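You operate a simulated robot arm through the tools that you are given. There is no shell and no other tool. Be economical: measure what you need, move in short steps, check, and stop when the job is done.

You run a simulated robot arm. Do the job below in one go: nothing can be reset, and whatever is moved stays where it is left.

Task
The desk display says OVER. Clear it and creep up to 1200 mm.
Fine: press reset once, lift knob to 1, jog up to the height, then lift knob back to 2. Hand the lifter over live, gate shut, pin out, READY showing. Keep out from under the boom.

It is judged by the outcome, as a careful person would: the job done as asked, and still so three seconds after it is handed in. It fails if anything else is knocked over, pushed out of place, dropped, spilled or broken.

Robot
A 7-joint arm with a two-finger parallel gripper, fixed in place. Base frame: the origin is at the foot of the arm, x ahead of it, y to its left, z up; the work surface is at about z = 920. Readings come in mm, degrees, newtons and seconds.
Its first joint turns from -166.0 to 166.0 degrees. Payload 4.4 kg.
The tool frame sits at the grasp point between the pads (the TCP): z along the fingers, y along the line on which they close. The tips reach 23 mm beyond it. The gripper opens to 94 mm. The fingers are 38 mm wide and 10 mm thick; the gripper's body (54 by 96 mm) begins 39 mm behind the TCP.
Orientation is that of the tool frame in the base frame, as a unit quaternion [w, x, y, z]. With the fingers straight down and closing along the base's y, the tool's x points along the base's -x, its y along +y and its z along -z.

Tools
- The arm moves only by the tool move_arm. Its argument "increments" is a list of rows, each a list of 7 numbers: the shift along the tool's x, y, z in cm, then the turn, a rotation vector about the tool's x, y, z in degrees, then the closure, from 0 (fully open) to 1 (shut). In form: [[x, y, z, wx, wy, wz, claw], ...]. A call has 1 to 8 rows; each row shifts and turns the commanded pose from where the row before left it, along the tool's axes as they then stand. Each row takes 0.2 s and may step no farther than 50 mm and 8.6 degrees from the row before; otherwise, or with a gripper value out of range, the whole call is refused. A pose out of reach is approached as far as the arm can. The call stops where the force on the tool passes 40 N (or 10 N more than at its start, if that is more) or the arm is blocked; 0.2 s more then pass. Each finger travels about 72 mm/s and halts on what it meets, pressing with about 36 N; the grip force reading is that of the motor and also rises with nothing between the fingers. The clock runs only during rows and for 0.2 s after the last one: add rows that do not move to give the fingers time. The reply holds the time, the measured pose of the TCP, the force on the tool along the base axes, the opening and the grip force, in the units named above and with some noise, with the torque about the TCP (base axes, N m) and any sound that the robot's microphone picked up.
- Cameras (640 x 400 px; columns grow to the right, rows downward): "scene" is fixed at [400.2, -651.1, 1526]; the picture's right is [0.98, -0.22, 0.00], its down [-0.09, -0.39, -0.92] and it looks along [0.20, 0.89, -0.40] (base axes); focal length 313 px, centre (320, 200). "wrist" rides on the gripper at [86, 16, -74] in the tool frame; the picture's right is [-0.18, 0.98, 0.00], its down [-0.58, -0.11, -0.81] and it looks along [-0.79, -0.15, 0.59] (tool axes); focal length 243 px, centre (320, 200). There is no depth. A picture from a camera that has moved, and an enlarged one, comes with that camera's place and axes in the base frame and with its lens.
- capture(camera): a new picture of that camera. No time passes.
- zoom(camera, box): a new picture of the part [left, top, right, bottom] of that camera's present view, enlarged. No time passes.
- close_job(): hands the job in; it is judged then, once.

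Work in short steps. Places have to be worked out from the pictures, the camera data and where the tool is seen: move nearer, look again, correct. Check each grasp and each placing, and mend what went wrong. You have 120 turns and 84 pictures in all, those below and enlarged ones among them. Open the gripper and draw the arm clear of the work before you hand the job in, unless the task says otherwise; then end with one line.

The tools are called after "Request:" by a JSON object that holds its "name" and its "arguments". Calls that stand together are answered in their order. move_arm: Moves the arm, as the interface text tells. Its arguments: {"type":"object","properties":{"increments":{"type":"array"}},"required":["increments"]} The other tools are called the same way: capture (camera) takes a picture; zoom (camera, box) takes an enlarged picture of a part of a camera's view; close_job () hands the job in.

At the start:

```text
time_s: 0.0
tcp_pos: [654.8, 403.2, 1199.8]
tool_rot: [0.0, 0.0, 1.0, 0.001]
ft_force: [0.2, 0.3, 0.7]
wrist_torque: [-0.02, -0.03, 0.04]
grip_width: 94.1
finger_force: 0.0
```

scene: 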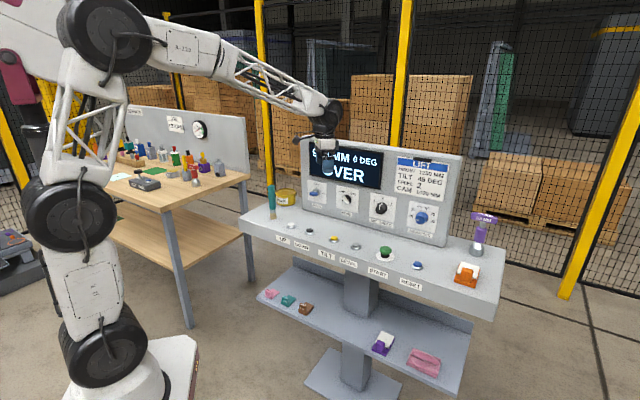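
wrist: 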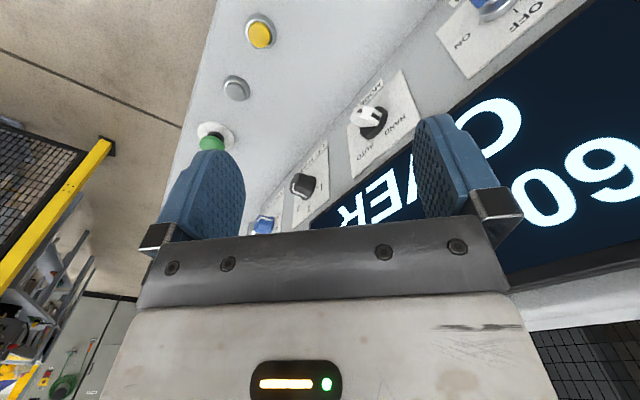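

The desk shows OVER; I need to read its labels and the job card before moving.

Request:
{"name": "zoom", "arguments": {"camera": "scene", "box": [295, 135, 475, 248]}}

Request:
{"name": "zoom", "arguments": {"camera": "scene", "box": [240, 190, 500, 320]}}

Request:
{"name": "zoom", "arguments": {"camera": "scene", "box": [90, 90, 260, 196]}}

```text
3.54 times, centred on (385, 192) of scene
camera zoom: at [400.2, -651.1, 1526.0], right [0.98, -0.22, 0.0], down [-0.09, -0.39, -0.92], along [0.2, 0.89, -0.4], focal length 1107 px, centre (90, 230)
```

zoom: 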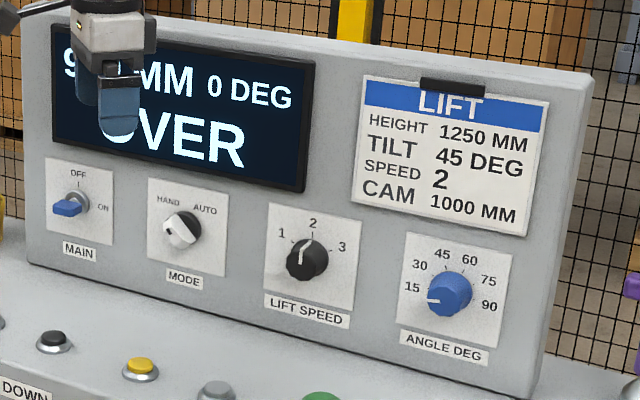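

```text
2.46 times, centred on (370, 255) of scene
camera zoom: at [400.2, -651.1, 1526.0], right [0.98, -0.22, 0.0], down [-0.09, -0.39, -0.92], along [0.2, 0.89, -0.4], focal length 770 px, centre (197, 65)
```

zoom: 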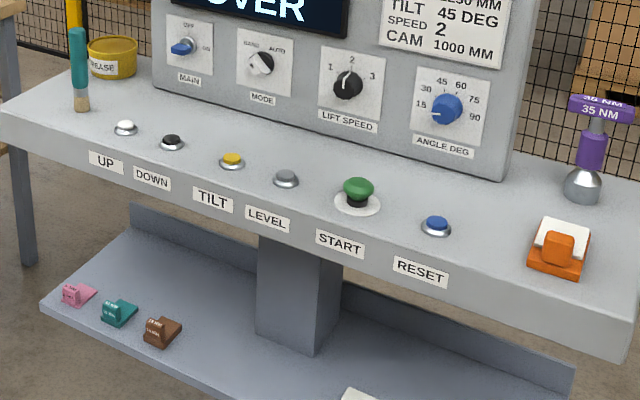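

```text
3.76 times, centred on (175, 143) of scene
camera zoom: at [400.2, -651.1, 1526.0], right [0.98, -0.22, 0.0], down [-0.09, -0.39, -0.92], along [0.2, 0.89, -0.4], focal length 1177 px, centre (866, 415)
```

zoom: 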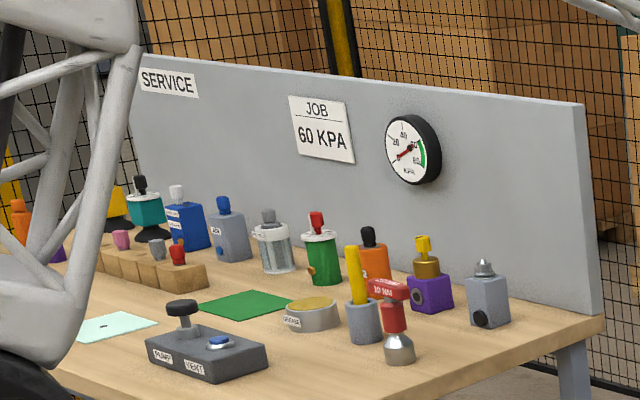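

The gripper hides part of the display. I'll back off toward the base and yaw about 45° so the wrist camera faces the panel.

Request:
{"name": "move_arm", "arguments": {"increments": [[3.4, -3.4, 0, 0, 0, 0, 0], [3.4, -3.4, 0, 0, 0, 0, 0], [3.4, -3.4, 0, 0, 0, 0, 0], [0, 0, 0, 0, 0, -8.5, 0.5], [0, 0, 0, 0, 0, -8.5, 1], [0, 0, 0, 0, 0, -8.5, 1], [0, 0, 0, 0, 0, -8.5, 1], [0, 0, 0, 0, 0, -8.5, 1]]}}

Request:
{"name": "capture", "arguments": {"camera": "wrist"}}

Request:
{"name": "capture", "arguments": {"camera": "scene"}}

```text
time_s: 1.8
tcp_pos: [554.1, 300.5, 1198.7]
tool_rot: [0.0, -0.365, 0.931, -0.001]
ft_force: [0.1, 0.9, -0.6]
wrist_torque: [-0.02, -0.02, 0.01]
grip_width: 0.0
finger_force: 36.1
```

```text
78 pictures are left
camera wrist: at [478.8, 254.2, 1273.0], right [-0.53, 0.85, 0.0], down [0.5, 0.31, 0.81], along [0.68, 0.43, -0.59], focal length 243 px, centre (320, 200)
```

wrist: 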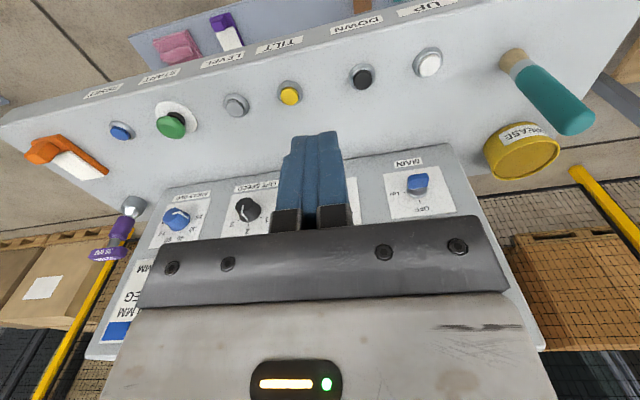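

```text
77 pictures are left
```

scene: 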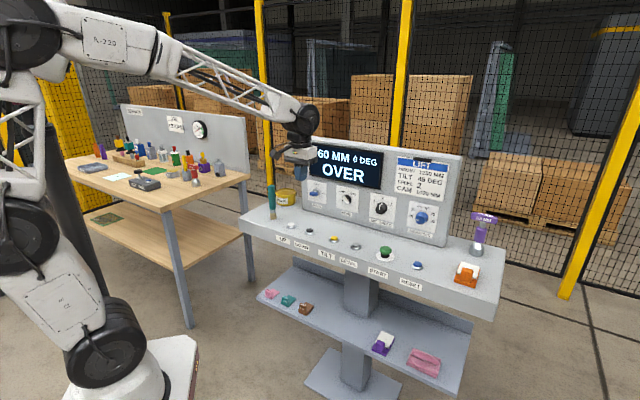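

Now the display's visible. I zoom on the display/knobs, and on the area around the desk for the lifter, gate and pin.

Request:
{"name": "zoom", "arguments": {"camera": "scene", "box": [290, 140, 450, 240]}}

Request:
{"name": "zoom", "arguments": {"camera": "scene", "box": [430, 200, 520, 300]}}

Request:
{"name": "zoom", "arguments": {"camera": "scene", "box": [400, 0, 640, 150]}}

Request:
{"name": "zoom", "arguments": {"camera": "wrist", "box": [340, 120, 500, 220]}}

```text
4.00 times, centred on (370, 190) of scene
camera zoom: at [400.2, -651.1, 1526.0], right [0.98, -0.22, 0.0], down [-0.09, -0.39, -0.92], along [0.2, 0.89, -0.4], focal length 1251 px, centre (120, 240)
```

zoom: 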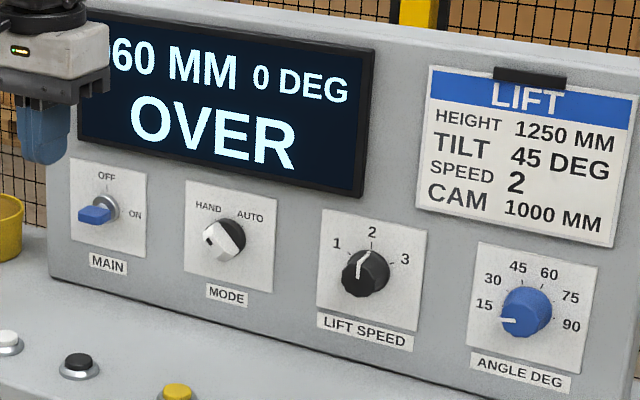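

```text
4.00 times, centred on (475, 250) of scene
camera zoom: at [400.2, -651.1, 1526.0], right [0.98, -0.22, 0.0], down [-0.09, -0.39, -0.92], along [0.2, 0.89, -0.4], focal length 1251 px, centre (-300, 0)
```

zoom: 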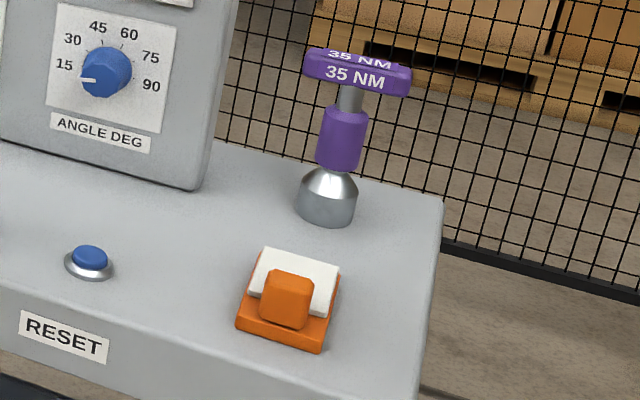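

```text
2.67 times, centred on (520, 75) of scene
camera zoom: at [400.2, -651.1, 1526.0], right [0.98, -0.22, 0.0], down [-0.09, -0.39, -0.92], along [0.2, 0.89, -0.4], focal length 834 px, centre (-213, 533)
```

zoom: 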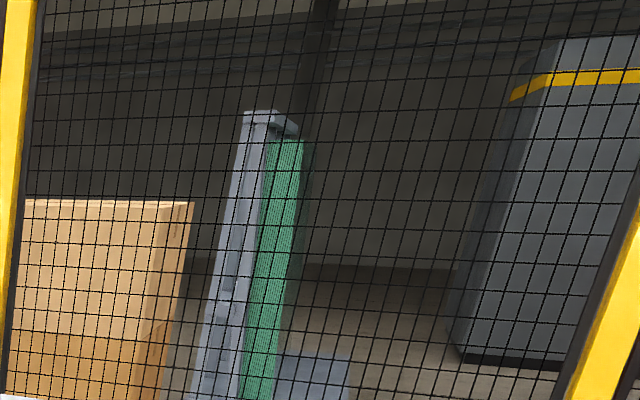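

```text
4.00 times, centred on (420, 170) of wrist
camera zoom: at [478.8, 254.2, 1273.0], right [-0.53, 0.85, 0.0], down [0.5, 0.31, 0.81], along [0.68, 0.43, -0.59], focal length 970 px, centre (-80, 320)
```

zoom: 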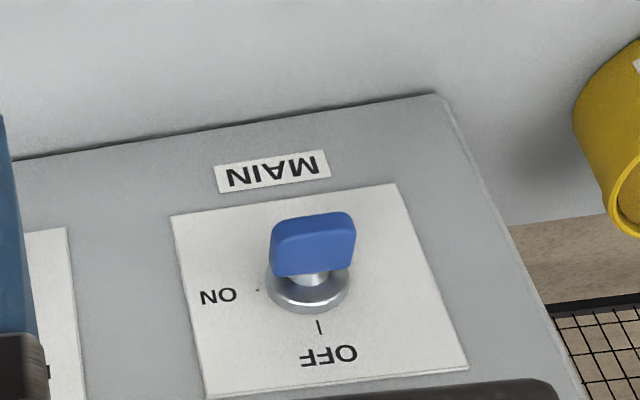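

MAIN is ON, the display reads 960 mm OVER, MODE is at HAND, lift speed 2. I haven't seen the lifter, gate or pin yet, so I yaw the camera in place to look around the cell.

Request:
{"name": "move_arm", "arguments": {"increments": [[0, 0, 0, 0, 0, 8.5, 1], [0, 0, 0, 0, 0, 8.5, 1], [0, 0, 0, 0, 0, 8.5, 1], [0, 0, 0, 0, 0, 8.5, 1], [0, 0, 0, 0, 0, 8.5, 1], [0, 0, 0, 0, 0, 8.5, 1], [0, 0, 0, 0, 0, 8.5, 1], [0, 0, 0, 0, 0, 8.5, 1]]}}

Request:
{"name": "capture", "arguments": {"camera": "wrist"}}

```text
time_s: 3.6
tcp_pos: [554.5, 300.9, 1199.7]
tool_rot: [0.001, 0.222, 0.975, 0.0]
ft_force: [0.3, 0.2, 0.2]
wrist_torque: [-0.02, -0.01, -0.05]
grip_width: 0.0
finger_force: 35.9
```

```text
72 pictures are left
camera wrist: at [482.5, 353.7, 1273.5], right [0.59, 0.81, 0.0], down [0.48, -0.35, 0.81], along [0.65, -0.48, -0.59], focal length 243 px, centre (320, 200)
```

wrist: 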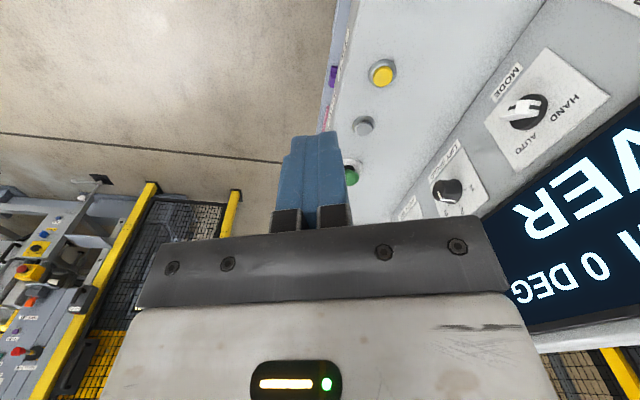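

There's another installation to the right; continue turning.

Request:
{"name": "move_arm", "arguments": {"increments": [[0, 0, 0, 0, 0, 8.5, 1], [0, 0, 0, 0, 0, 8.5, 1], [0, 0, 0, 0, 0, 8.5, 1], [0, 0, 0, 0, 0, 8.5, 1], [0, 0, 0, 0, 0, 8.5, 1], [0, 0, 0, 0, 0, 8.5, 1]]}}

Request:
{"name": "capture", "arguments": {"camera": "wrist"}}

```text
time_s: 5.0
tcp_pos: [554.5, 301.3, 1198.7]
tool_rot: [0.0, 0.62, 0.785, 0.0]
ft_force: [0.3, 0.3, 0.2]
wrist_torque: [0.03, 0.0, 0.02]
grip_width: 0.0
finger_force: 35.5
```

```text
71 pictures are left
camera wrist: at [549.3, 389.6, 1273.7], right [1.0, 0.05, 0.0], down [0.03, -0.59, 0.81], along [0.04, -0.81, -0.59], focal length 243 px, centre (320, 200)
```

wrist: 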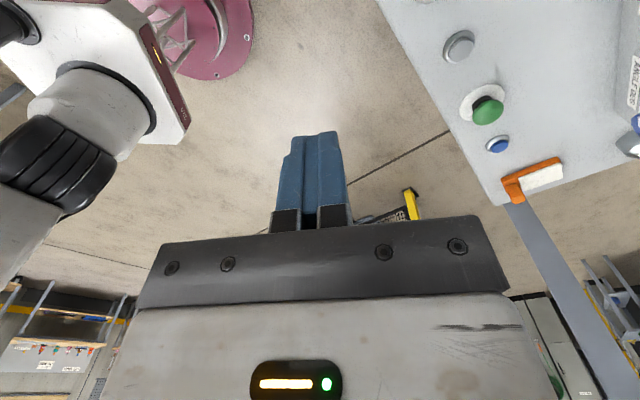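

The floor dominates; I tilt the camera up to see the surroundings at the horizon.

Request:
{"name": "move_arm", "arguments": {"increments": [[0, 0, 0, 0, -8.5, 0, 1], [0, 0, 0, 0, -8.5, 0, 1], [0, 0, 0, 0, -8.5, 0, 1], [0, 0, 0, 0, -8.5, 0, 1], [0, 0, 0, 0, -8.5, 0, 1]]}}

Request:
{"name": "capture", "arguments": {"camera": "wrist"}}

```text
time_s: 6.2
tcp_pos: [553.4, 300.6, 1199.0]
tool_rot: [0.286, 0.576, 0.732, -0.224]
ft_force: [0.6, 0.1, 0.3]
wrist_torque: [0.02, 0.06, 0.02]
grip_width: 0.2
finger_force: 35.5
```

```text
70 pictures are left
camera wrist: at [542.2, 416.3, 1195.3], right [0.99, 0.1, 0.13], down [-0.13, 0.09, 0.99], along [0.09, -0.99, 0.1], focal length 243 px, centre (320, 200)
```

wrist: 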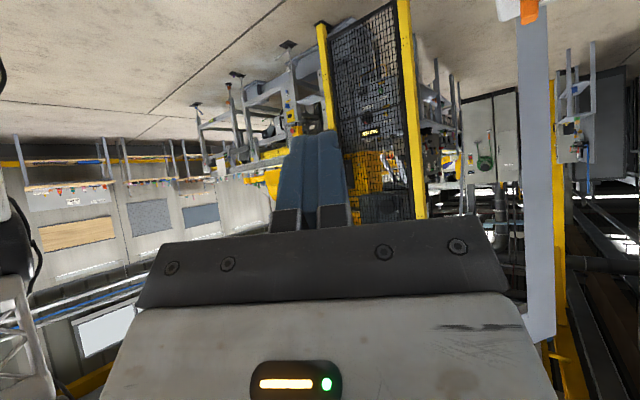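

There's a lot in the -y direction; zoom to identify a lifter and gate.

Request:
{"name": "zoom", "arguments": {"camera": "wrist", "box": [180, 0, 460, 220]}}

Request:
{"name": "zoom", "arguments": {"camera": "wrist", "box": [440, 0, 640, 400]}}

```text
1.82 times, centred on (320, 110) of wrist
camera zoom: at [542.2, 416.3, 1195.3], right [0.99, 0.1, 0.13], down [-0.13, 0.09, 0.99], along [0.09, -0.99, 0.1], focal length 441 px, centre (320, 364)
```

zoom: 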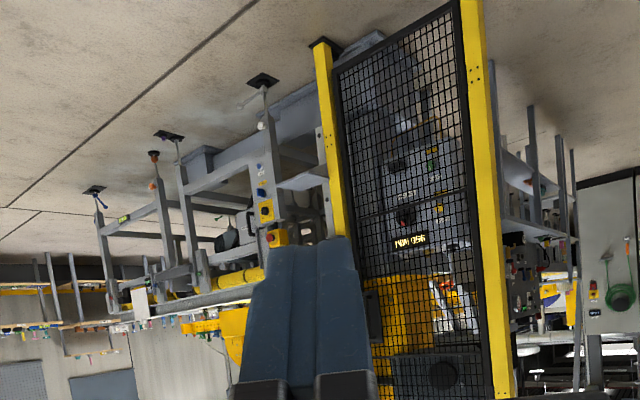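

```text
1.00 times, centred on (540, 200) of wrist (not enlarged: the box is as wide or as high as the picture)
camera zoom: at [542.2, 416.3, 1195.3], right [0.99, 0.1, 0.13], down [-0.13, 0.09, 0.99], along [0.09, -0.99, 0.1], focal length 243 px, centre (100, 200)
```

zoom: 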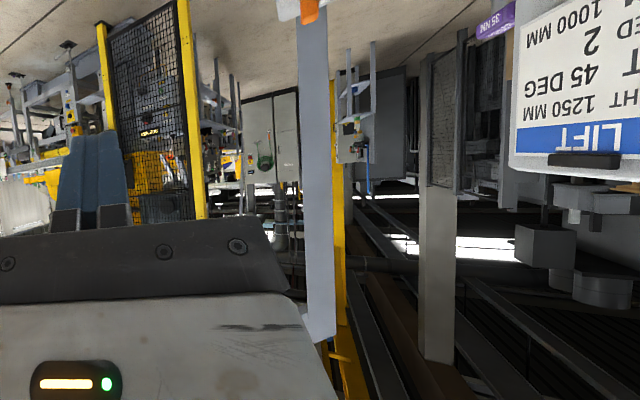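

A fenced machine there displays what looks like "960 MM" — probably the lifter itself. Zoom closer.

Request:
{"name": "zoom", "arguments": {"camera": "wrist", "box": [315, 60, 425, 220]}}

Request:
{"name": "zoom", "arguments": {"camera": "wrist", "box": [220, 60, 320, 180]}}

```text
2.50 times, centred on (370, 140) of wrist
camera zoom: at [542.2, 416.3, 1195.3], right [0.99, 0.1, 0.13], down [-0.13, 0.09, 0.99], along [0.09, -0.99, 0.1], focal length 606 px, centre (195, 350)
```

zoom: 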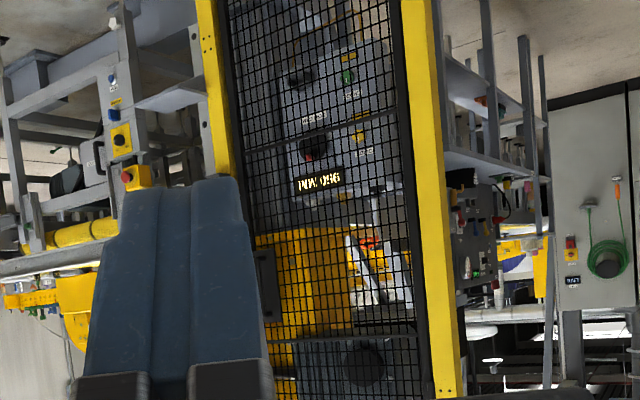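

```text
3.33 times, centred on (270, 120) of wrist
camera zoom: at [542.2, 416.3, 1195.3], right [0.99, 0.1, 0.13], down [-0.13, 0.09, 0.99], along [0.09, -0.99, 0.1], focal length 809 px, centre (487, 467)
```

zoom: 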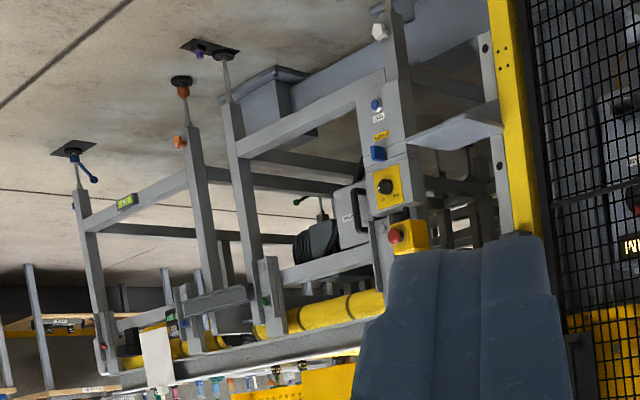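

That's distant equipment, well away from the desk, and I have no need to go there. I'll level the tool and turn back toward the desk.

Request:
{"name": "move_arm", "arguments": {"increments": [[0, 0, 0, 0, 8.5, 0, 1], [0, 0, 0, 0, 8.5, 0, 1], [0, 0, 0, 0, 8.5, 0, 1], [0, 0, 0, 0, 8.5, 0, 1], [0, 0, 0, 0, 8.5, 0, 1], [0, 0, 0, 0, 0, -8.5, 1], [0, 0, 0, 0, 0, -8.5, 1], [0, 0, 0, 0, 0, -8.5, 1]]}}

Request:
{"name": "move_arm", "arguments": {"increments": [[0, 0, 0, 0, 0, -8.5, 1], [0, 0, 0, 0, 0, -8.5, 1], [0, 0, 0, 0, 0, -8.5, 1], [0, 0, 0, 0, 0, -8.5, 1], [0, 0, 0, 0, 0, -8.5, 1], [0, 0, 0, 0, 0, -8.5, 1], [0, 0, 0, 0, 0, -8.5, 1], [0, 0, 0, 0, 0, -8.5, 1]]}}

Request:
{"name": "move_arm", "arguments": {"increments": [[0, 0, 0, 0, 0, -8.5, 1], [0, 0, 0, 0, 0, -8.5, 1], [0, 0, 0, 0, 0, -8.5, 1], [0, 0, 0, 0, 0, -2.5, 1]]}}

```text
time_s: 8.0
tcp_pos: [555.3, 299.6, 1198.9]
tool_rot: [0.0, 0.429, 0.903, -0.001]
ft_force: [0.1, -0.2, 0.2]
wrist_torque: [0.01, -0.02, 0.01]
grip_width: 0.1
finger_force: 35.8
```

```text
time_s: 9.8
tcp_pos: [553.2, 299.4, 1199.5]
tool_rot: [0.0, -0.149, 0.989, 0.0]
ft_force: [0.7, 0.8, 0.1]
wrist_torque: [-0.01, 0.03, -0.02]
grip_width: 0.0
finger_force: 36.1
```

```text
time_s: 10.8
tcp_pos: [552.7, 300.6, 1200.1]
tool_rot: [-0.001, -0.383, 0.924, 0.0]
ft_force: [0.6, -0.2, 0.0]
wrist_torque: [0.0, 0.02, 0.03]
grip_width: 0.0
finger_force: 36.0
```

Pose is good (yaw 45°, facing the panel). RESET triangulates to about (888, 98, 930); I move above it, staying high.

Request:
{"name": "move_arm", "arguments": {"increments": [[-1.0, -4.75, 0, 0, 0, 0, 1], [-1.0, -4.75, 0, 0, 0, 0, 1], [-1.0, -4.75, 0, 0, 0, 0, 1], [-1.0, -4.75, 0, 0, 0, 0, 1], [-1.0, -4.75, 0, 0, 0, 0, 1], [-1.0, -4.75, 0, 0, 0, 0, 1], [-1.0, -4.75, 0, 0, 0, 0, 1], [-1.0, -4.75, 0, 0, 0, 0, 1]]}}

Request:
{"name": "capture", "arguments": {"camera": "wrist"}}

Request:
{"name": "capture", "arguments": {"camera": "scene"}}

```text
time_s: 12.6
tcp_pos: [878.8, 91.5, 1199.0]
tool_rot: [0.0, -0.384, 0.923, 0.0]
ft_force: [0.3, 0.0, 0.7]
wrist_torque: [0.01, 0.0, 0.0]
grip_width: 0.0
finger_force: 35.8
```

```text
65 pictures are left
camera wrist: at [806.7, 42.3, 1273.8], right [-0.57, 0.82, 0.0], down [0.49, 0.33, 0.81], along [0.67, 0.46, -0.59], focal length 243 px, centre (320, 200)
```

wrist: 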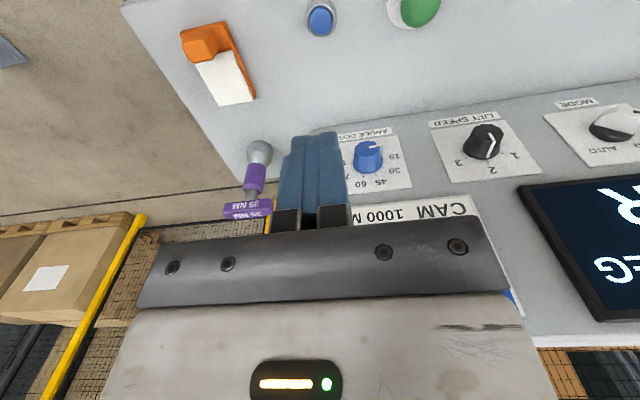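

```text
64 pictures are left
```

scene: 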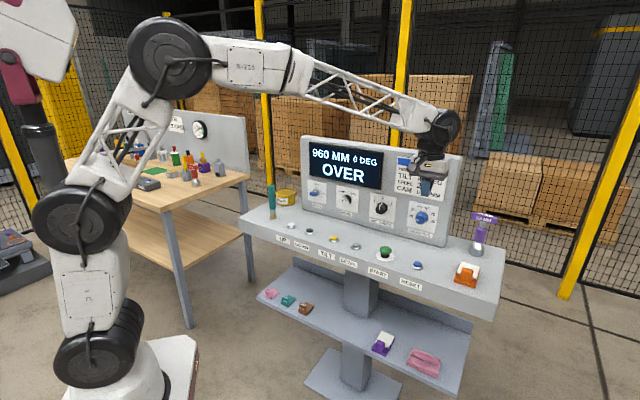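

RESET lies about 21 mm ahead of the tip, near (895, 104). I shift over it and come down to tip ≈ 975.

Request:
{"name": "move_arm", "arguments": {"increments": [[-2.1, -0.3, 0, 0, 0, 0, 1], [0, 0, 4.9, 0, 0, 0, 1], [0, 0, 4.9, 0, 0, 0, 1], [0, 0, 4.9, 0, 0, 0, 1], [0, 0, 4.9, 0, 0, 0, 1]]}}

Request:
{"name": "capture", "arguments": {"camera": "wrist"}}

Request:
{"name": "zoom", "arguments": {"camera": "scene", "box": [370, 190, 470, 290]}}

```text
time_s: 13.8
tcp_pos: [898.3, 98.5, 1006.9]
tool_rot: [0.001, -0.383, 0.924, -0.001]
ft_force: [-0.8, 0.8, -0.8]
wrist_torque: [0.01, -0.02, 0.01]
grip_width: 0.0
finger_force: 36.1
```

```text
63 pictures are left
camera wrist: at [826.2, 49.9, 1080.7], right [-0.57, 0.82, 0.0], down [0.49, 0.33, 0.81], along [0.67, 0.46, -0.59], focal length 243 px, centre (320, 200)
```

wrist: 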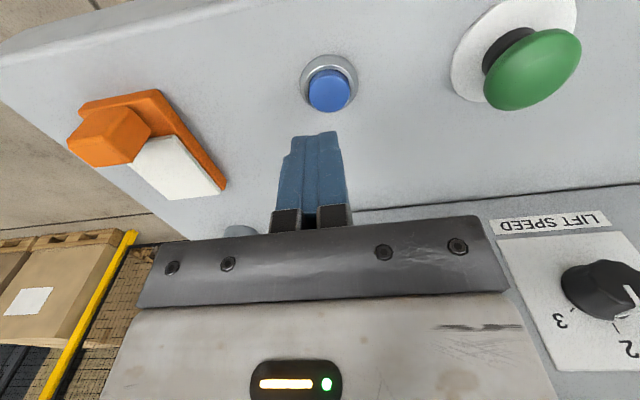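

```text
4.00 times, centred on (420, 240) of scene
camera zoom: at [400.2, -651.1, 1526.0], right [0.98, -0.22, 0.0], down [-0.09, -0.39, -0.92], along [0.2, 0.89, -0.4], focal length 1251 px, centre (-80, 40)
```

zoom: 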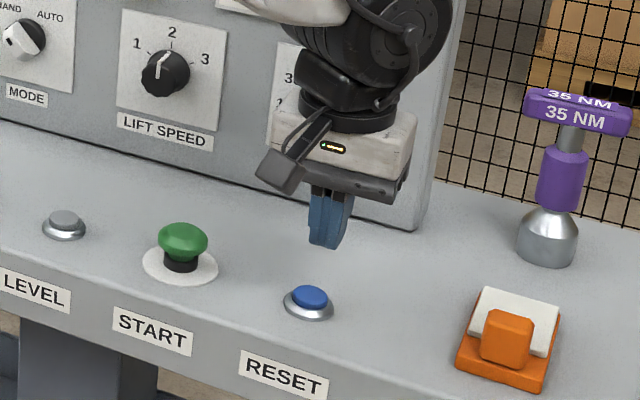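

RESET sits about (892, 100). Small correction, then descend to a tip height of about 950 and check force in small steps.

Request:
{"name": "move_arm", "arguments": {"increments": [[0.35, 0.6, 0, 0, 0, 0, 1], [0, 0, 3.0, 0, 0, 0, 1], [0, 0, 0, 0, 0, 0, 1]]}}

Request:
{"name": "capture", "arguments": {"camera": "wrist"}}

```text
time_s: 14.6
tcp_pos: [890.8, 100.3, 974.7]
tool_rot: [0.0, -0.383, 0.924, 0.0]
ft_force: [-0.4, 0.1, 0.2]
wrist_torque: [-0.01, 0.02, -0.01]
grip_width: 0.0
finger_force: 35.7
```

```text
61 pictures are left
camera wrist: at [818.2, 52.5, 1048.6], right [-0.57, 0.82, 0.0], down [0.49, 0.33, 0.81], along [0.67, 0.46, -0.59], focal length 243 px, centre (320, 200)
```

wrist: 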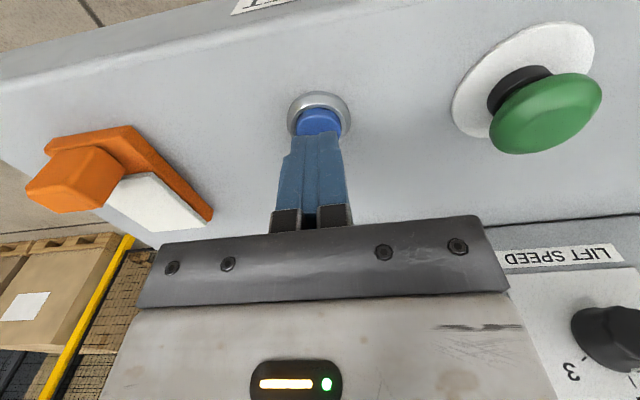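

The tip is over the blue cap. Pressing down in small steps.

Request:
{"name": "move_arm", "arguments": {"increments": [[0, 0, 0.5, 0, 0, 0, 1], [0, 0, 0.5, 0, 0, 0, 1], [0, 0, 0.3, 0, 0, 0, 1]]}}

```text
time_s: 15.4
tcp_pos: [889.6, 102.0, 961.3]
tool_rot: [0.0, -0.383, 0.924, 0.0]
ft_force: [0.8, 0.2, 0.1]
wrist_torque: [0.01, -0.03, 0.01]
grip_width: 0.0
finger_force: 36.5
```

No contact yet (tip ≈ 938); continuing in small steps.

Request:
{"name": "move_arm", "arguments": {"increments": [[0, 0, 0.3, 0, 0, 0, 1], [0, 0, 0.3, 0, 0, 0, 1]]}}

Request:
{"name": "zoom", "arguments": {"camera": "scene", "box": [290, 140, 450, 290]}}

```text
time_s: 16.0
tcp_pos: [889.3, 103.0, 954.0]
tool_rot: [0.0, -0.383, 0.924, 0.0]
ft_force: [0.1, -1.1, 1.4]
wrist_torque: [-0.01, 0.0, -0.02]
grip_width: 0.0
finger_force: 36.1
heard: click
```

```text
2.67 times, centred on (370, 215) of scene
camera zoom: at [400.2, -651.1, 1526.0], right [0.98, -0.22, 0.0], down [-0.09, -0.39, -0.92], along [0.2, 0.89, -0.4], focal length 834 px, centre (187, 160)
```

zoom: 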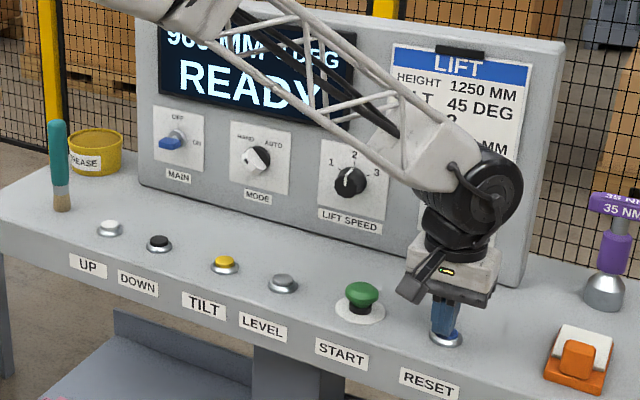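

Click heard and READY showing. I lift straight off RESET, then move back toward a standoff in front of the LIFT SPEED knob, which triangulates to about (861, 341, 1023) on a near-vertical panel facing 45°.

Request:
{"name": "move_arm", "arguments": {"increments": [[0, 0, -4.5, 0, 0, 0, 1], [0, 0, -4.8, 0, 0, 0, 1], [0, 0, -4.8, 0, 0, 0, 1], [0, 0, -4.8, 0, 0, 0, 1], [1.3, 4.7, 0, 0, 0, 0, 1], [1.3, 4.7, 0, 0, 0, 0, 1], [1.3, 4.7, 0, 0, 0, 0, 1], [1.3, 4.7, 0, 0, 0, 0, 1]]}}

Request:
{"name": "move_arm", "arguments": {"increments": [[4.5, 0, 0, 0, 0, 8.3, 1], [0, 0, 0, 0, 0, 8.3, 1], [0, 0, 0, 0, 0, 8.3, 1], [0, 0, 0, 0, 0, 8.3, 1], [0, 0, 0, 0, 0, 8.3, 1], [0, 0, 0, 0, 0, 8.3, 1], [0, 0, 0, 0, 0, 8.3, 1], [0, 0, 0, 0, 0, 8.3, 1]]}}

Request:
{"name": "move_arm", "arguments": {"increments": [[0, 0, 0, 0, 0, 8.3, 1], [0, 0, 0, 0, 0, 8.3, 1], [0, 0, 0, 0, 0, 7.0, 1], [0, 0, 0, -8.5, 0, 0, 1], [0, 0, 0, -8.5, 0, 0, 1], [0, 0, 0, -8.5, 0, 0, 1], [0, 0, 0, -8.5, 0, 0, 1], [0, 0, 0, -8.5, 0, 0, 1]]}}

Request:
{"name": "capture", "arguments": {"camera": "scene"}}

```text
time_s: 17.8
tcp_pos: [716.9, 196.1, 1144.2]
tool_rot: [-0.001, -0.383, 0.924, 0.0]
ft_force: [0.4, 0.1, -0.5]
wrist_torque: [0.02, -0.01, 0.01]
grip_width: 0.0
finger_force: 36.0
```

```text
time_s: 19.6
tcp_pos: [687.8, 166.6, 1144.5]
tool_rot: [0.0, 0.187, 0.982, 0.0]
ft_force: [0.3, 0.0, -0.4]
wrist_torque: [-0.01, 0.02, -0.02]
grip_width: 0.3
finger_force: 36.4
```

```text
time_s: 21.4
tcp_pos: [688.0, 167.3, 1143.4]
tool_rot: [0.139, 0.356, 0.861, 0.336]
ft_force: [0.4, 1.2, 0.7]
wrist_torque: [0.01, 0.02, 0.02]
grip_width: 0.0
finger_force: 36.0
```

```text
59 pictures are left
```

scene: 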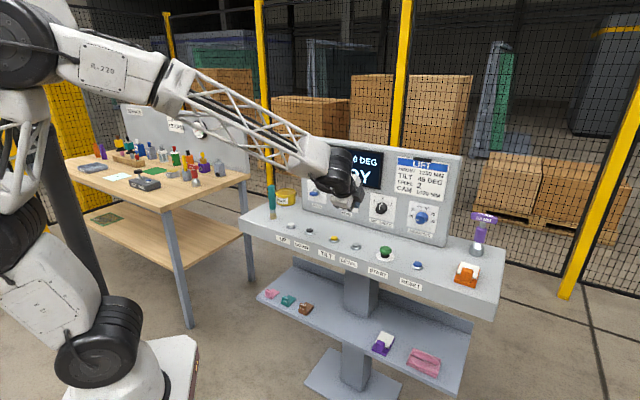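

Tilt is proceeding well. Finish the tilt to horizontal, roll the camera up-left a bit, and open the fingers.

Request:
{"name": "move_arm", "arguments": {"increments": [[0, 0, 0, -8.5, 0, 0, 0.5], [0, 0, 0, -8.5, 0, 0, 0], [0, 0, 0, -8.5, 0, 0, 0], [0, 0, 0, -8.5, 0, 0, 0], [0, 0, 0, -8.5, 0, 0, 0], [0, 0, 0, -5.0, 0, 0, 0]]}}

Request:
{"name": "move_arm", "arguments": {"increments": [[0, 0, 0, 0, 0, 8, 0], [0, 0, 0, 0, 0, 8, 0], [0, 0, 0, 0, 0, 8, 0], [0, 0, 0, 0, 0, 8, 0], [0, 0, 0, 0, 0, 8, 0]]}}

Request:
{"name": "capture", "arguments": {"camera": "wrist"}}

Request:
{"name": "capture", "arguments": {"camera": "scene"}}

```text
time_s: 22.8
tcp_pos: [686.9, 168.9, 1144.2]
tool_rot: [0.271, 0.27, 0.653, 0.654]
ft_force: [0.6, -0.4, 0.4]
wrist_torque: [-0.02, 0.0, -0.02]
grip_width: 94.0
finger_force: 0.1
```

```text
time_s: 24.0
tcp_pos: [687.8, 167.5, 1142.9]
tool_rot: [0.03, 0.478, 0.521, 0.707]
ft_force: [0.2, 0.7, -0.1]
wrist_torque: [0.0, -0.01, -0.03]
grip_width: 94.2
finger_force: 0.1
```

```text
58 pictures are left
camera wrist: at [596.2, 155.7, 1210.9], right [0.55, -0.55, 0.63], down [-0.3, -0.84, -0.46], along [0.78, 0.06, -0.62], focal length 243 px, centre (320, 200)
```

wrist: 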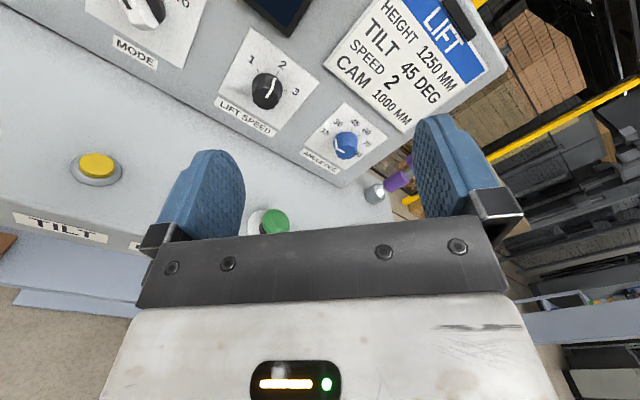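

```text
57 pictures are left
```

scene: 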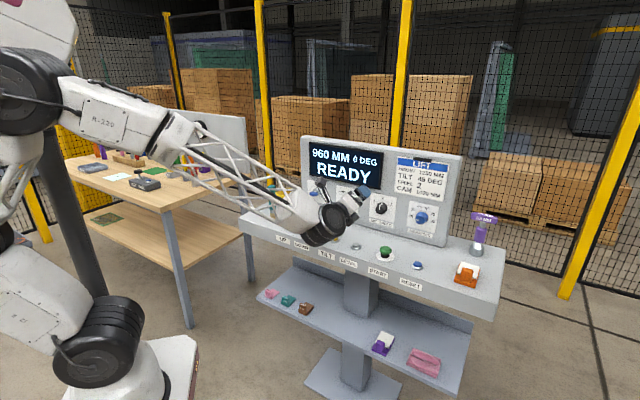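

Display: 960 MM, READY. The tool points at the panel and is laterally aligned with the knob (u ≈ 368). I lower to z ≈ 1024, then advance partway.

Request:
{"name": "move_arm", "arguments": {"increments": [[-2.56, -3.03, 0, 0, 0, 0, 0], [-2.56, -3.03, 0, 0, 0, 0, 0], [-2.56, -3.03, 0, 0, 0, 0, 0], [0, 0, 4.5, 0, 0, 0, 0], [0, 0, 4.5, 0, 0, 0, 0], [0, 0, 3, 0, 0, 0, 0], [0, 0, 0, 0, 0, 0, 0]]}}

Request:
{"name": "capture", "arguments": {"camera": "wrist"}}

Request:
{"name": "zoom", "arguments": {"camera": "scene", "box": [290, 140, 450, 260]}}

```text
time_s: 25.6
tcp_pos: [771.3, 253.1, 1024.2]
tool_rot: [0.03, 0.477, 0.522, 0.706]
ft_force: [0.3, -0.3, -0.3]
wrist_torque: [-0.05, 0.0, -0.03]
grip_width: 93.8
finger_force: 0.1
```

```text
56 pictures are left
camera wrist: at [679.7, 240.5, 1092.7], right [0.55, -0.55, 0.63], down [-0.3, -0.84, -0.46], along [0.78, 0.06, -0.62], focal length 243 px, centre (320, 200)
```

wrist: 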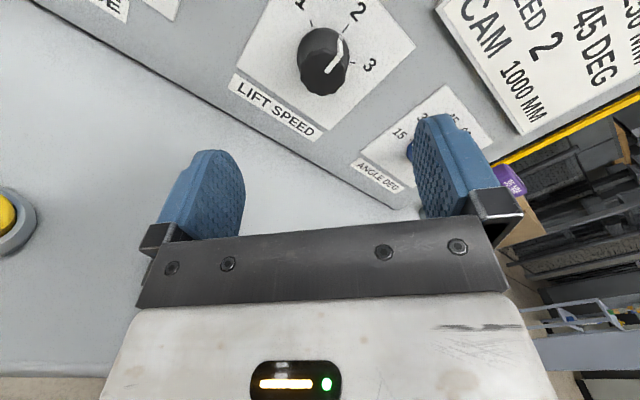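

```text
3.33 times, centred on (370, 200) of scene
camera zoom: at [400.2, -651.1, 1526.0], right [0.98, -0.22, 0.0], down [-0.09, -0.39, -0.92], along [0.2, 0.89, -0.4], focal length 1042 px, centre (153, 200)
```

zoom: 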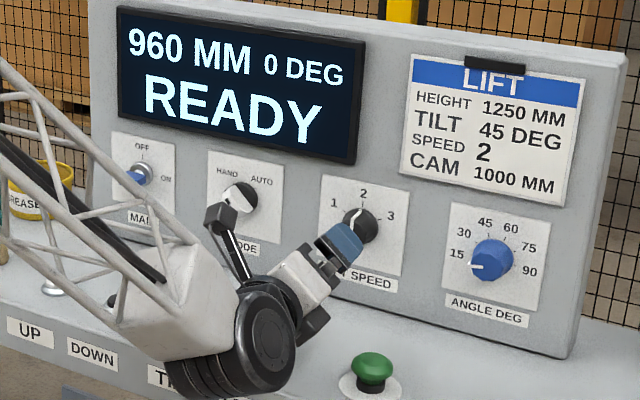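

Knob is centred between the open fingers. Advance 98 mm so the tips sit around the knob just off the panel.

Request:
{"name": "move_arm", "arguments": {"increments": [[0, 0, 4.5, 0, 0, 0, 0], [0, 0, 3.5, 0, 0, 0, 0], [0, 0, 1.0, 0, 0, 0, 0], [0, 0, 0.8, 0, 0, 0, 0], [0, 0, 0, 0, 0, 0, 0]]}}

Request:
{"name": "capture", "arguments": {"camera": "wrist"}}

Request:
{"name": "zoom", "arguments": {"camera": "scene", "box": [330, 160, 430, 240]}}

```text
time_s: 26.8
tcp_pos: [839.3, 322.1, 1023.8]
tool_rot: [0.03, 0.478, 0.522, 0.706]
ft_force: [0.6, -0.4, -0.4]
wrist_torque: [0.01, 0.02, -0.04]
grip_width: 94.1
finger_force: 0.0
```

```text
54 pictures are left
camera wrist: at [748.3, 309.3, 1092.2], right [0.55, -0.55, 0.63], down [-0.3, -0.84, -0.46], along [0.78, 0.06, -0.62], focal length 243 px, centre (320, 200)
```

wrist: 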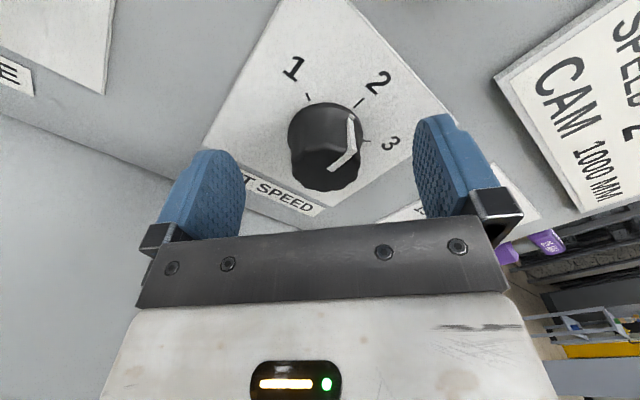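

```text
5.00 times, centred on (380, 200) of scene
camera zoom: at [400.2, -651.1, 1526.0], right [0.98, -0.22, 0.0], down [-0.09, -0.39, -0.92], along [0.2, 0.89, -0.4], focal length 1564 px, centre (20, 200)
```

zoom: 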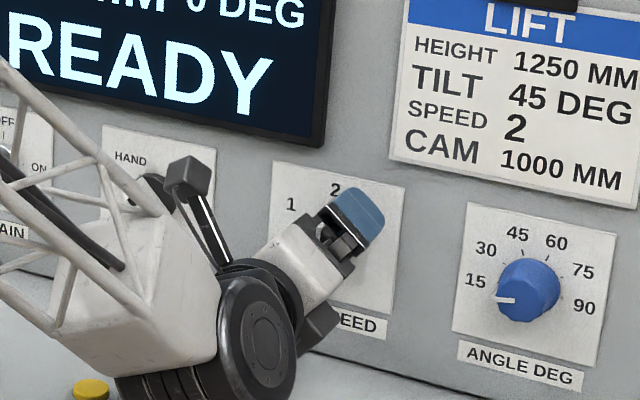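

Fingers straddle the knob. A further 5 mm in, then close on it.

Request:
{"name": "move_arm", "arguments": {"increments": [[0, 0, 0.5, 0, 0, 0, 0], [0, 0, 0, 0, 0, 0, 0.5], [0, 0, 0, 0, 0, 0, 1], [0, 0, 0, 0, 0, 0, 1], [0, 0, 0, 0, 0, 0, 1], [0, 0, 0, 0, 0, 0, 1]]}}

Request:
{"name": "capture", "arguments": {"camera": "wrist"}}

```text
time_s: 28.2
tcp_pos: [844.1, 324.8, 1024.9]
tool_rot: [0.03, 0.477, 0.521, 0.707]
ft_force: [17.0, -13.6, 20.0]
wrist_torque: [0.24, -0.3, -0.58]
grip_width: 36.2
finger_force: 44.7
```

```text
52 pictures are left
camera wrist: at [752.8, 311.6, 1093.7], right [0.55, -0.55, 0.64], down [-0.3, -0.83, -0.46], along [0.78, 0.06, -0.62], focal length 243 px, centre (320, 200)
```

wrist: 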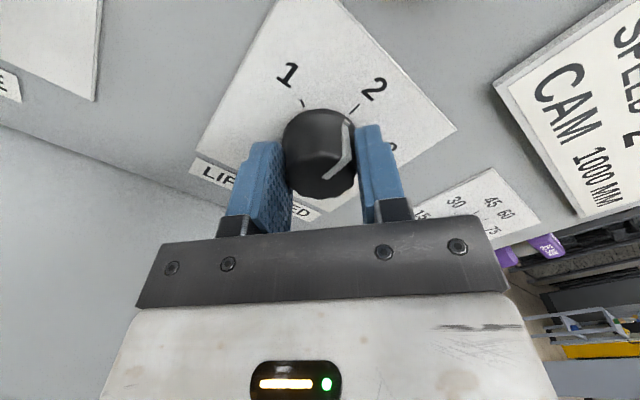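

Gripped at 36 mm, but a side force of ~29 N along +y shows slight off-centring; I shift +y to relieve it.

Request:
{"name": "move_arm", "arguments": {"increments": [[0, 0.15, 0, 0, 0, 0, 1], [0, 0, 0, 0, 0, 0, 1]]}}

```text
time_s: 28.8
tcp_pos: [846.1, 323.5, 1026.2]
tool_rot: [0.03, 0.477, 0.521, 0.707]
ft_force: [-9.9, -15.1, 24.3]
wrist_torque: [0.38, -0.41, -0.05]
grip_width: 36.3
finger_force: 45.0
```

Request:
{"name": "move_arm", "arguments": {"increments": [[0, 0.2, -0.05, 0, 0, 0, 1], [0, 0, 0, 0, 0, 0, 1]]}}

```text
time_s: 29.4
tcp_pos: [844.4, 323.8, 1025.8]
tool_rot: [0.029, 0.477, 0.522, 0.706]
ft_force: [-27.5, 9.5, 15.3]
wrist_torque: [0.39, -0.35, 0.81]
grip_width: 36.5
finger_force: 44.6
```

Request:
{"name": "move_arm", "arguments": {"increments": [[0.2, 0, -0.1, 0, 0, 0, 1], [0, 0, 0, 0, 0, 0, 1]]}}

```text
time_s: 30.0
tcp_pos: [846.4, 324.2, 1026.2]
tool_rot: [0.032, 0.478, 0.522, 0.706]
ft_force: [8.0, 25.9, -6.5]
wrist_torque: [-0.05, 0.14, 0.28]
grip_width: 36.1
finger_force: 44.9
```

Contact is stiff (about 25–35 N/mm). Small trims: z +0.8 mm, y −0.4 mm.

Request:
{"name": "move_arm", "arguments": {"increments": [[-0.02, -0.05, 0.08, 0, 0, 0, 1], [0, 0, 0, 0, 0, 0, 1]]}}

```text
time_s: 30.6
tcp_pos: [845.6, 322.7, 1025.9]
tool_rot: [0.032, 0.477, 0.522, 0.706]
ft_force: [-37.9, 8.0, -5.4]
wrist_torque: [-0.1, 0.21, 0.79]
grip_width: 36.1
finger_force: 45.0
```

Forces are mostly wandering servo stiffness; try turning the knob CCW in steps.

Request:
{"name": "move_arm", "arguments": {"increments": [[0, 0.03, -0.03, 0, 0, -5, 1], [0, 0, 0, 0, 0, -5, 1]]}}

Request:
{"name": "capture", "arguments": {"camera": "wrist"}}

```text
time_s: 31.2
tcp_pos: [844.6, 323.3, 1024.9]
tool_rot: [0.092, 0.43, 0.562, 0.7]
ft_force: [-1.3, 37.5, -24.9]
wrist_torque: [-0.2, 0.3, 0.54]
grip_width: 36.1
finger_force: 45.0
```

```text
51 pictures are left
camera wrist: at [745.4, 319.3, 1083.3], right [0.46, -0.46, 0.76], down [-0.25, -0.89, -0.38], along [0.85, -0.01, -0.53], focal length 243 px, centre (320, 200)
```

wrist: 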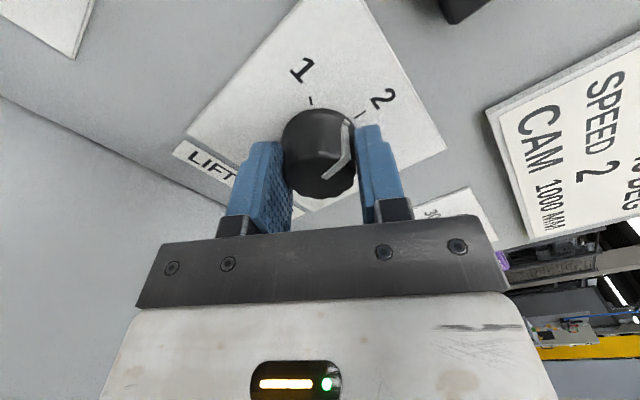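

The knob turns with the gripper. Continue, trimming −y for the side force.

Request:
{"name": "move_arm", "arguments": {"increments": [[0, -0.12, 0.05, 0, 0, 0, 1], [0, 0, 0, 0, 0, -5, 1]]}}

```text
time_s: 31.8
tcp_pos: [844.9, 323.6, 1025.5]
tool_rot: [0.123, 0.405, 0.579, 0.696]
ft_force: [-32.7, 12.6, -20.9]
wrist_torque: [-0.54, 0.57, 0.57]
grip_width: 36.2
finger_force: 44.9
```

Request:
{"name": "move_arm", "arguments": {"increments": [[0.05, -0.13, 0, 0, 0, 0, 1], [0, 0, 0, 0, 0, -5, 1]]}}

```text
time_s: 32.4
tcp_pos: [845.3, 324.3, 1024.7]
tool_rot: [0.152, 0.38, 0.597, 0.69]
ft_force: [-4.0, -7.8, -23.5]
wrist_torque: [-0.45, 0.53, -0.46]
grip_width: 36.2
finger_force: 44.9
```

Better. Continue turning with a small downward trim.

Request:
{"name": "move_arm", "arguments": {"increments": [[-0.02, -0.07, 0, 0, 0, -5, 1], [0, 0, 0, 0, 0, -5, 1], [0, 0, 0, 0, 0, -5, 1]]}}

Request:
{"name": "capture", "arguments": {"camera": "wrist"}}

```text
time_s: 33.1
tcp_pos: [846.1, 323.1, 1026.5]
tool_rot: [0.219, 0.321, 0.63, 0.672]
ft_force: [-6.6, -7.6, 3.8]
wrist_torque: [0.01, -0.07, 0.26]
grip_width: 35.8
finger_force: 45.0
stopped in row 3: the force on the tool passed its limit at 41 N (the readings are from after the stop); the commanded pose is now the measured one
```

```text
50 pictures are left
camera wrist: at [733.8, 330.9, 1054.7], right [0.24, -0.24, 0.94], down [-0.18, -0.96, -0.2], along [0.96, -0.12, -0.27], focal length 243 px, centre (320, 200)
```

wrist: 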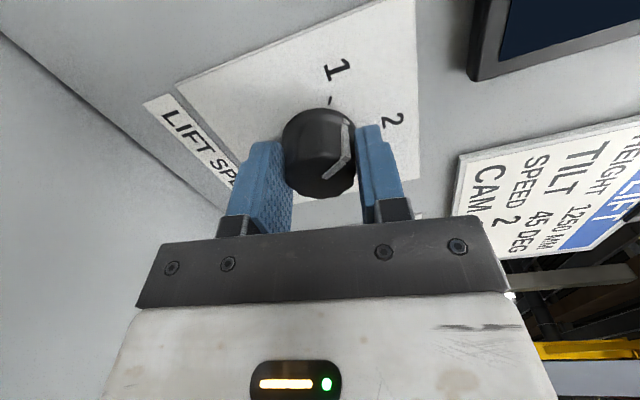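

About 31° turned; the "1" tick still lies ~12° further. Continue.

Request:
{"name": "move_arm", "arguments": {"increments": [[0, 0, 0, 0, 0, -5, 1], [0, 0, 0, 0, 0, -5, 1]]}}

Request:
{"name": "capture", "arguments": {"camera": "wrist"}}

```text
time_s: 33.7
tcp_pos: [844.9, 326.1, 1025.0]
tool_rot: [0.278, 0.265, 0.655, 0.65]
ft_force: [-10.3, -15.5, 2.3]
wrist_torque: [0.05, -0.01, -0.26]
grip_width: 36.0
finger_force: 45.3
```

```text
49 pictures are left
camera wrist: at [731.1, 333.7, 1039.5], right [0.12, -0.12, 0.99], down [-0.16, -0.98, -0.1], along [0.98, -0.14, -0.13], focal length 243 px, centre (320, 200)
```

wrist: 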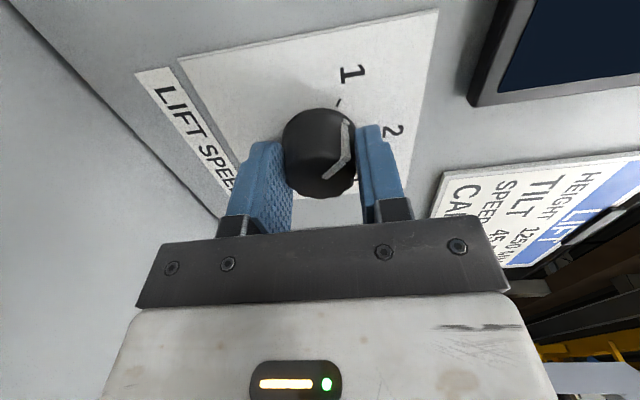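

Near the tick; 5° more, then check from the scene.

Request:
{"name": "move_arm", "arguments": {"increments": [[0, 0, 0, 0, 0, -5, 1], [0, 0, 0, 0, 0, 0, 1]]}}

Request:
{"name": "zoom", "arguments": {"camera": "wrist", "box": [220, 50, 420, 220]}}

Request:
{"name": "zoom", "arguments": {"camera": "scene", "box": [330, 160, 430, 240]}}

```text
time_s: 34.3
tcp_pos: [845.5, 322.8, 1025.6]
tool_rot: [0.304, 0.235, 0.667, 0.638]
ft_force: [-24.8, -25.8, 5.1]
wrist_torque: [0.15, -0.16, -0.15]
grip_width: 36.2
finger_force: 45.1
```

```text
2.35 times, centred on (320, 135) of wrist
camera zoom: at [730.4, 334.3, 1031.8], right [0.06, -0.06, 1.0], down [-0.15, -0.99, -0.05], along [0.99, -0.15, -0.06], focal length 571 px, centre (320, 353)
```

zoom: 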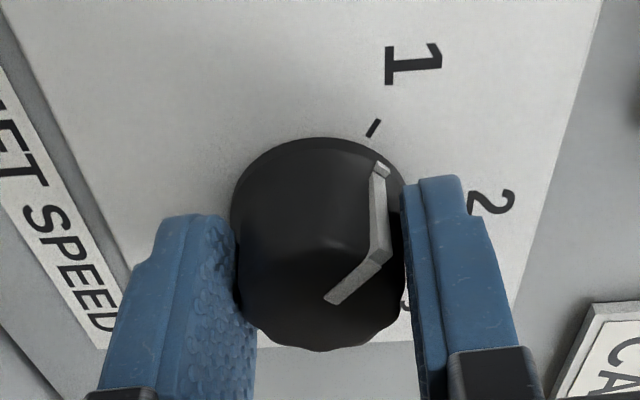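

```text
5.00 times, centred on (380, 200) of scene
camera zoom: at [400.2, -651.1, 1526.0], right [0.98, -0.22, 0.0], down [-0.09, -0.39, -0.92], along [0.2, 0.89, -0.4], focal length 1564 px, centre (20, 200)
```

zoom: 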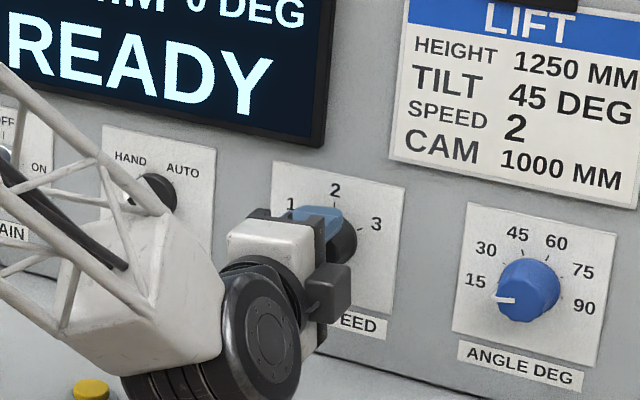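

The dial's ticks work out to be 60° apart, and I've turned 46°. Ease 0.6 mm off the panel and turn 14° more.

Request:
{"name": "move_arm", "arguments": {"increments": [[0, 0, -0.06, 0, 0, -4, 1], [0, 0, 0, 0, 0, -5, 1], [0, 0, 0, 0, 0, -5, 1]]}}

Request:
{"name": "zoom", "arguments": {"camera": "wrist", "box": [220, 50, 420, 220]}}

```text
time_s: 35.1
tcp_pos: [844.2, 324.3, 1024.8]
tool_rot: [0.38, 0.152, 0.691, 0.596]
ft_force: [-10.9, -22.2, -2.9]
wrist_torque: [0.16, 0.62, -0.33]
grip_width: 36.3
finger_force: 45.1
```

```text
2.35 times, centred on (320, 135) of wrist
camera zoom: at [730.9, 334.1, 1010.0], right [-0.12, 0.12, 0.99], down [-0.16, -0.98, 0.1], along [0.98, -0.14, 0.13], focal length 571 px, centre (320, 353)
```

zoom: 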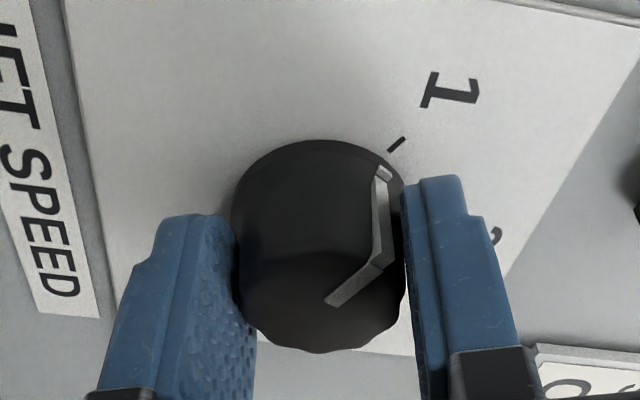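

The pointer now lines up with the 1 tick. Release, back straight off, and check.

Request:
{"name": "move_arm", "arguments": {"increments": [[0, 0, 0, 0, 0, 0, 0.5], [0, 0, 0, 0, 0, 0, 0], [0, 0, 0, 0, 0, 0, 0], [0, 0, -4, 0, 0, 0, 0], [0, 0, -4.8, 0, 0, 0, 0], [0, 0, -4.8, 0, 0, 0, 0], [0, 0, -4.8, 0, 0, 0, 0]]}}

Request:
{"name": "zoom", "arguments": {"camera": "scene", "box": [290, 140, 450, 260]}}

```text
time_s: 36.7
tcp_pos: [716.2, 195.2, 1020.8]
tool_rot: [0.381, 0.152, 0.691, 0.596]
ft_force: [0.4, -0.5, -0.7]
wrist_torque: [-0.04, 0.01, 0.0]
grip_width: 93.8
finger_force: 0.0
```

```text
3.33 times, centred on (370, 200) of scene
camera zoom: at [400.2, -651.1, 1526.0], right [0.98, -0.22, 0.0], down [-0.09, -0.39, -0.92], along [0.2, 0.89, -0.4], focal length 1042 px, centre (153, 200)
```

zoom: 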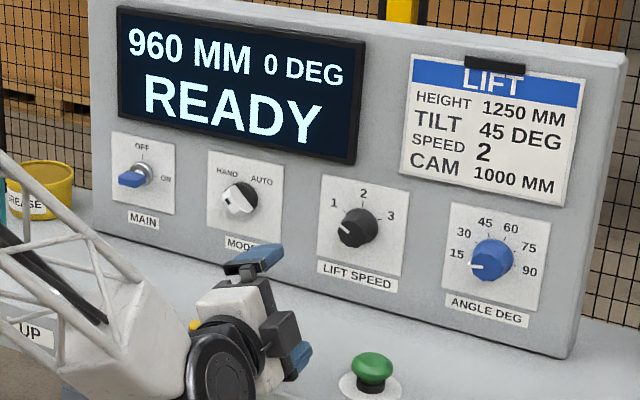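

Check the pointer closely.

Request:
{"name": "zoom", "arguments": {"camera": "scene", "box": [362, 185, 402, 230]}}

Request:
{"name": "capture", "arguments": {"camera": "wrist"}}

```text
8.89 times, centred on (382, 208) of scene
camera zoom: at [400.2, -651.1, 1526.0], right [0.98, -0.22, 0.0], down [-0.09, -0.39, -0.92], along [0.2, 0.89, -0.4], focal length 2780 px, centre (-231, 133)
```

zoom: 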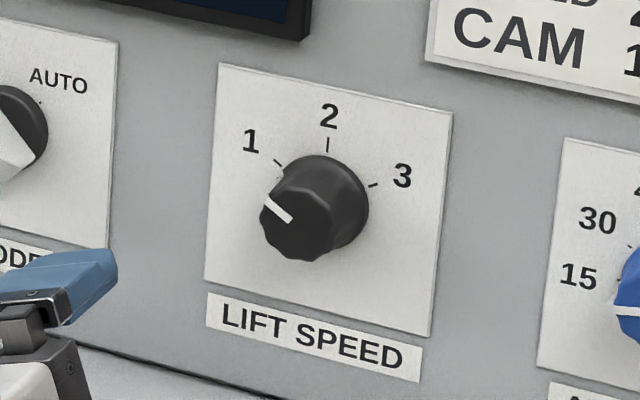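

```text
43 pictures are left
camera wrist: at [601.2, 203.8, 1007.0], right [-0.12, 0.12, 0.99], down [-0.16, -0.98, 0.1], along [0.98, -0.14, 0.13], focal length 243 px, centre (320, 200)
```

wrist: 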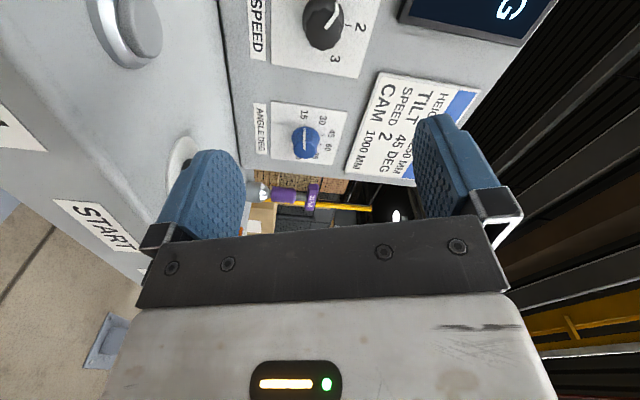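

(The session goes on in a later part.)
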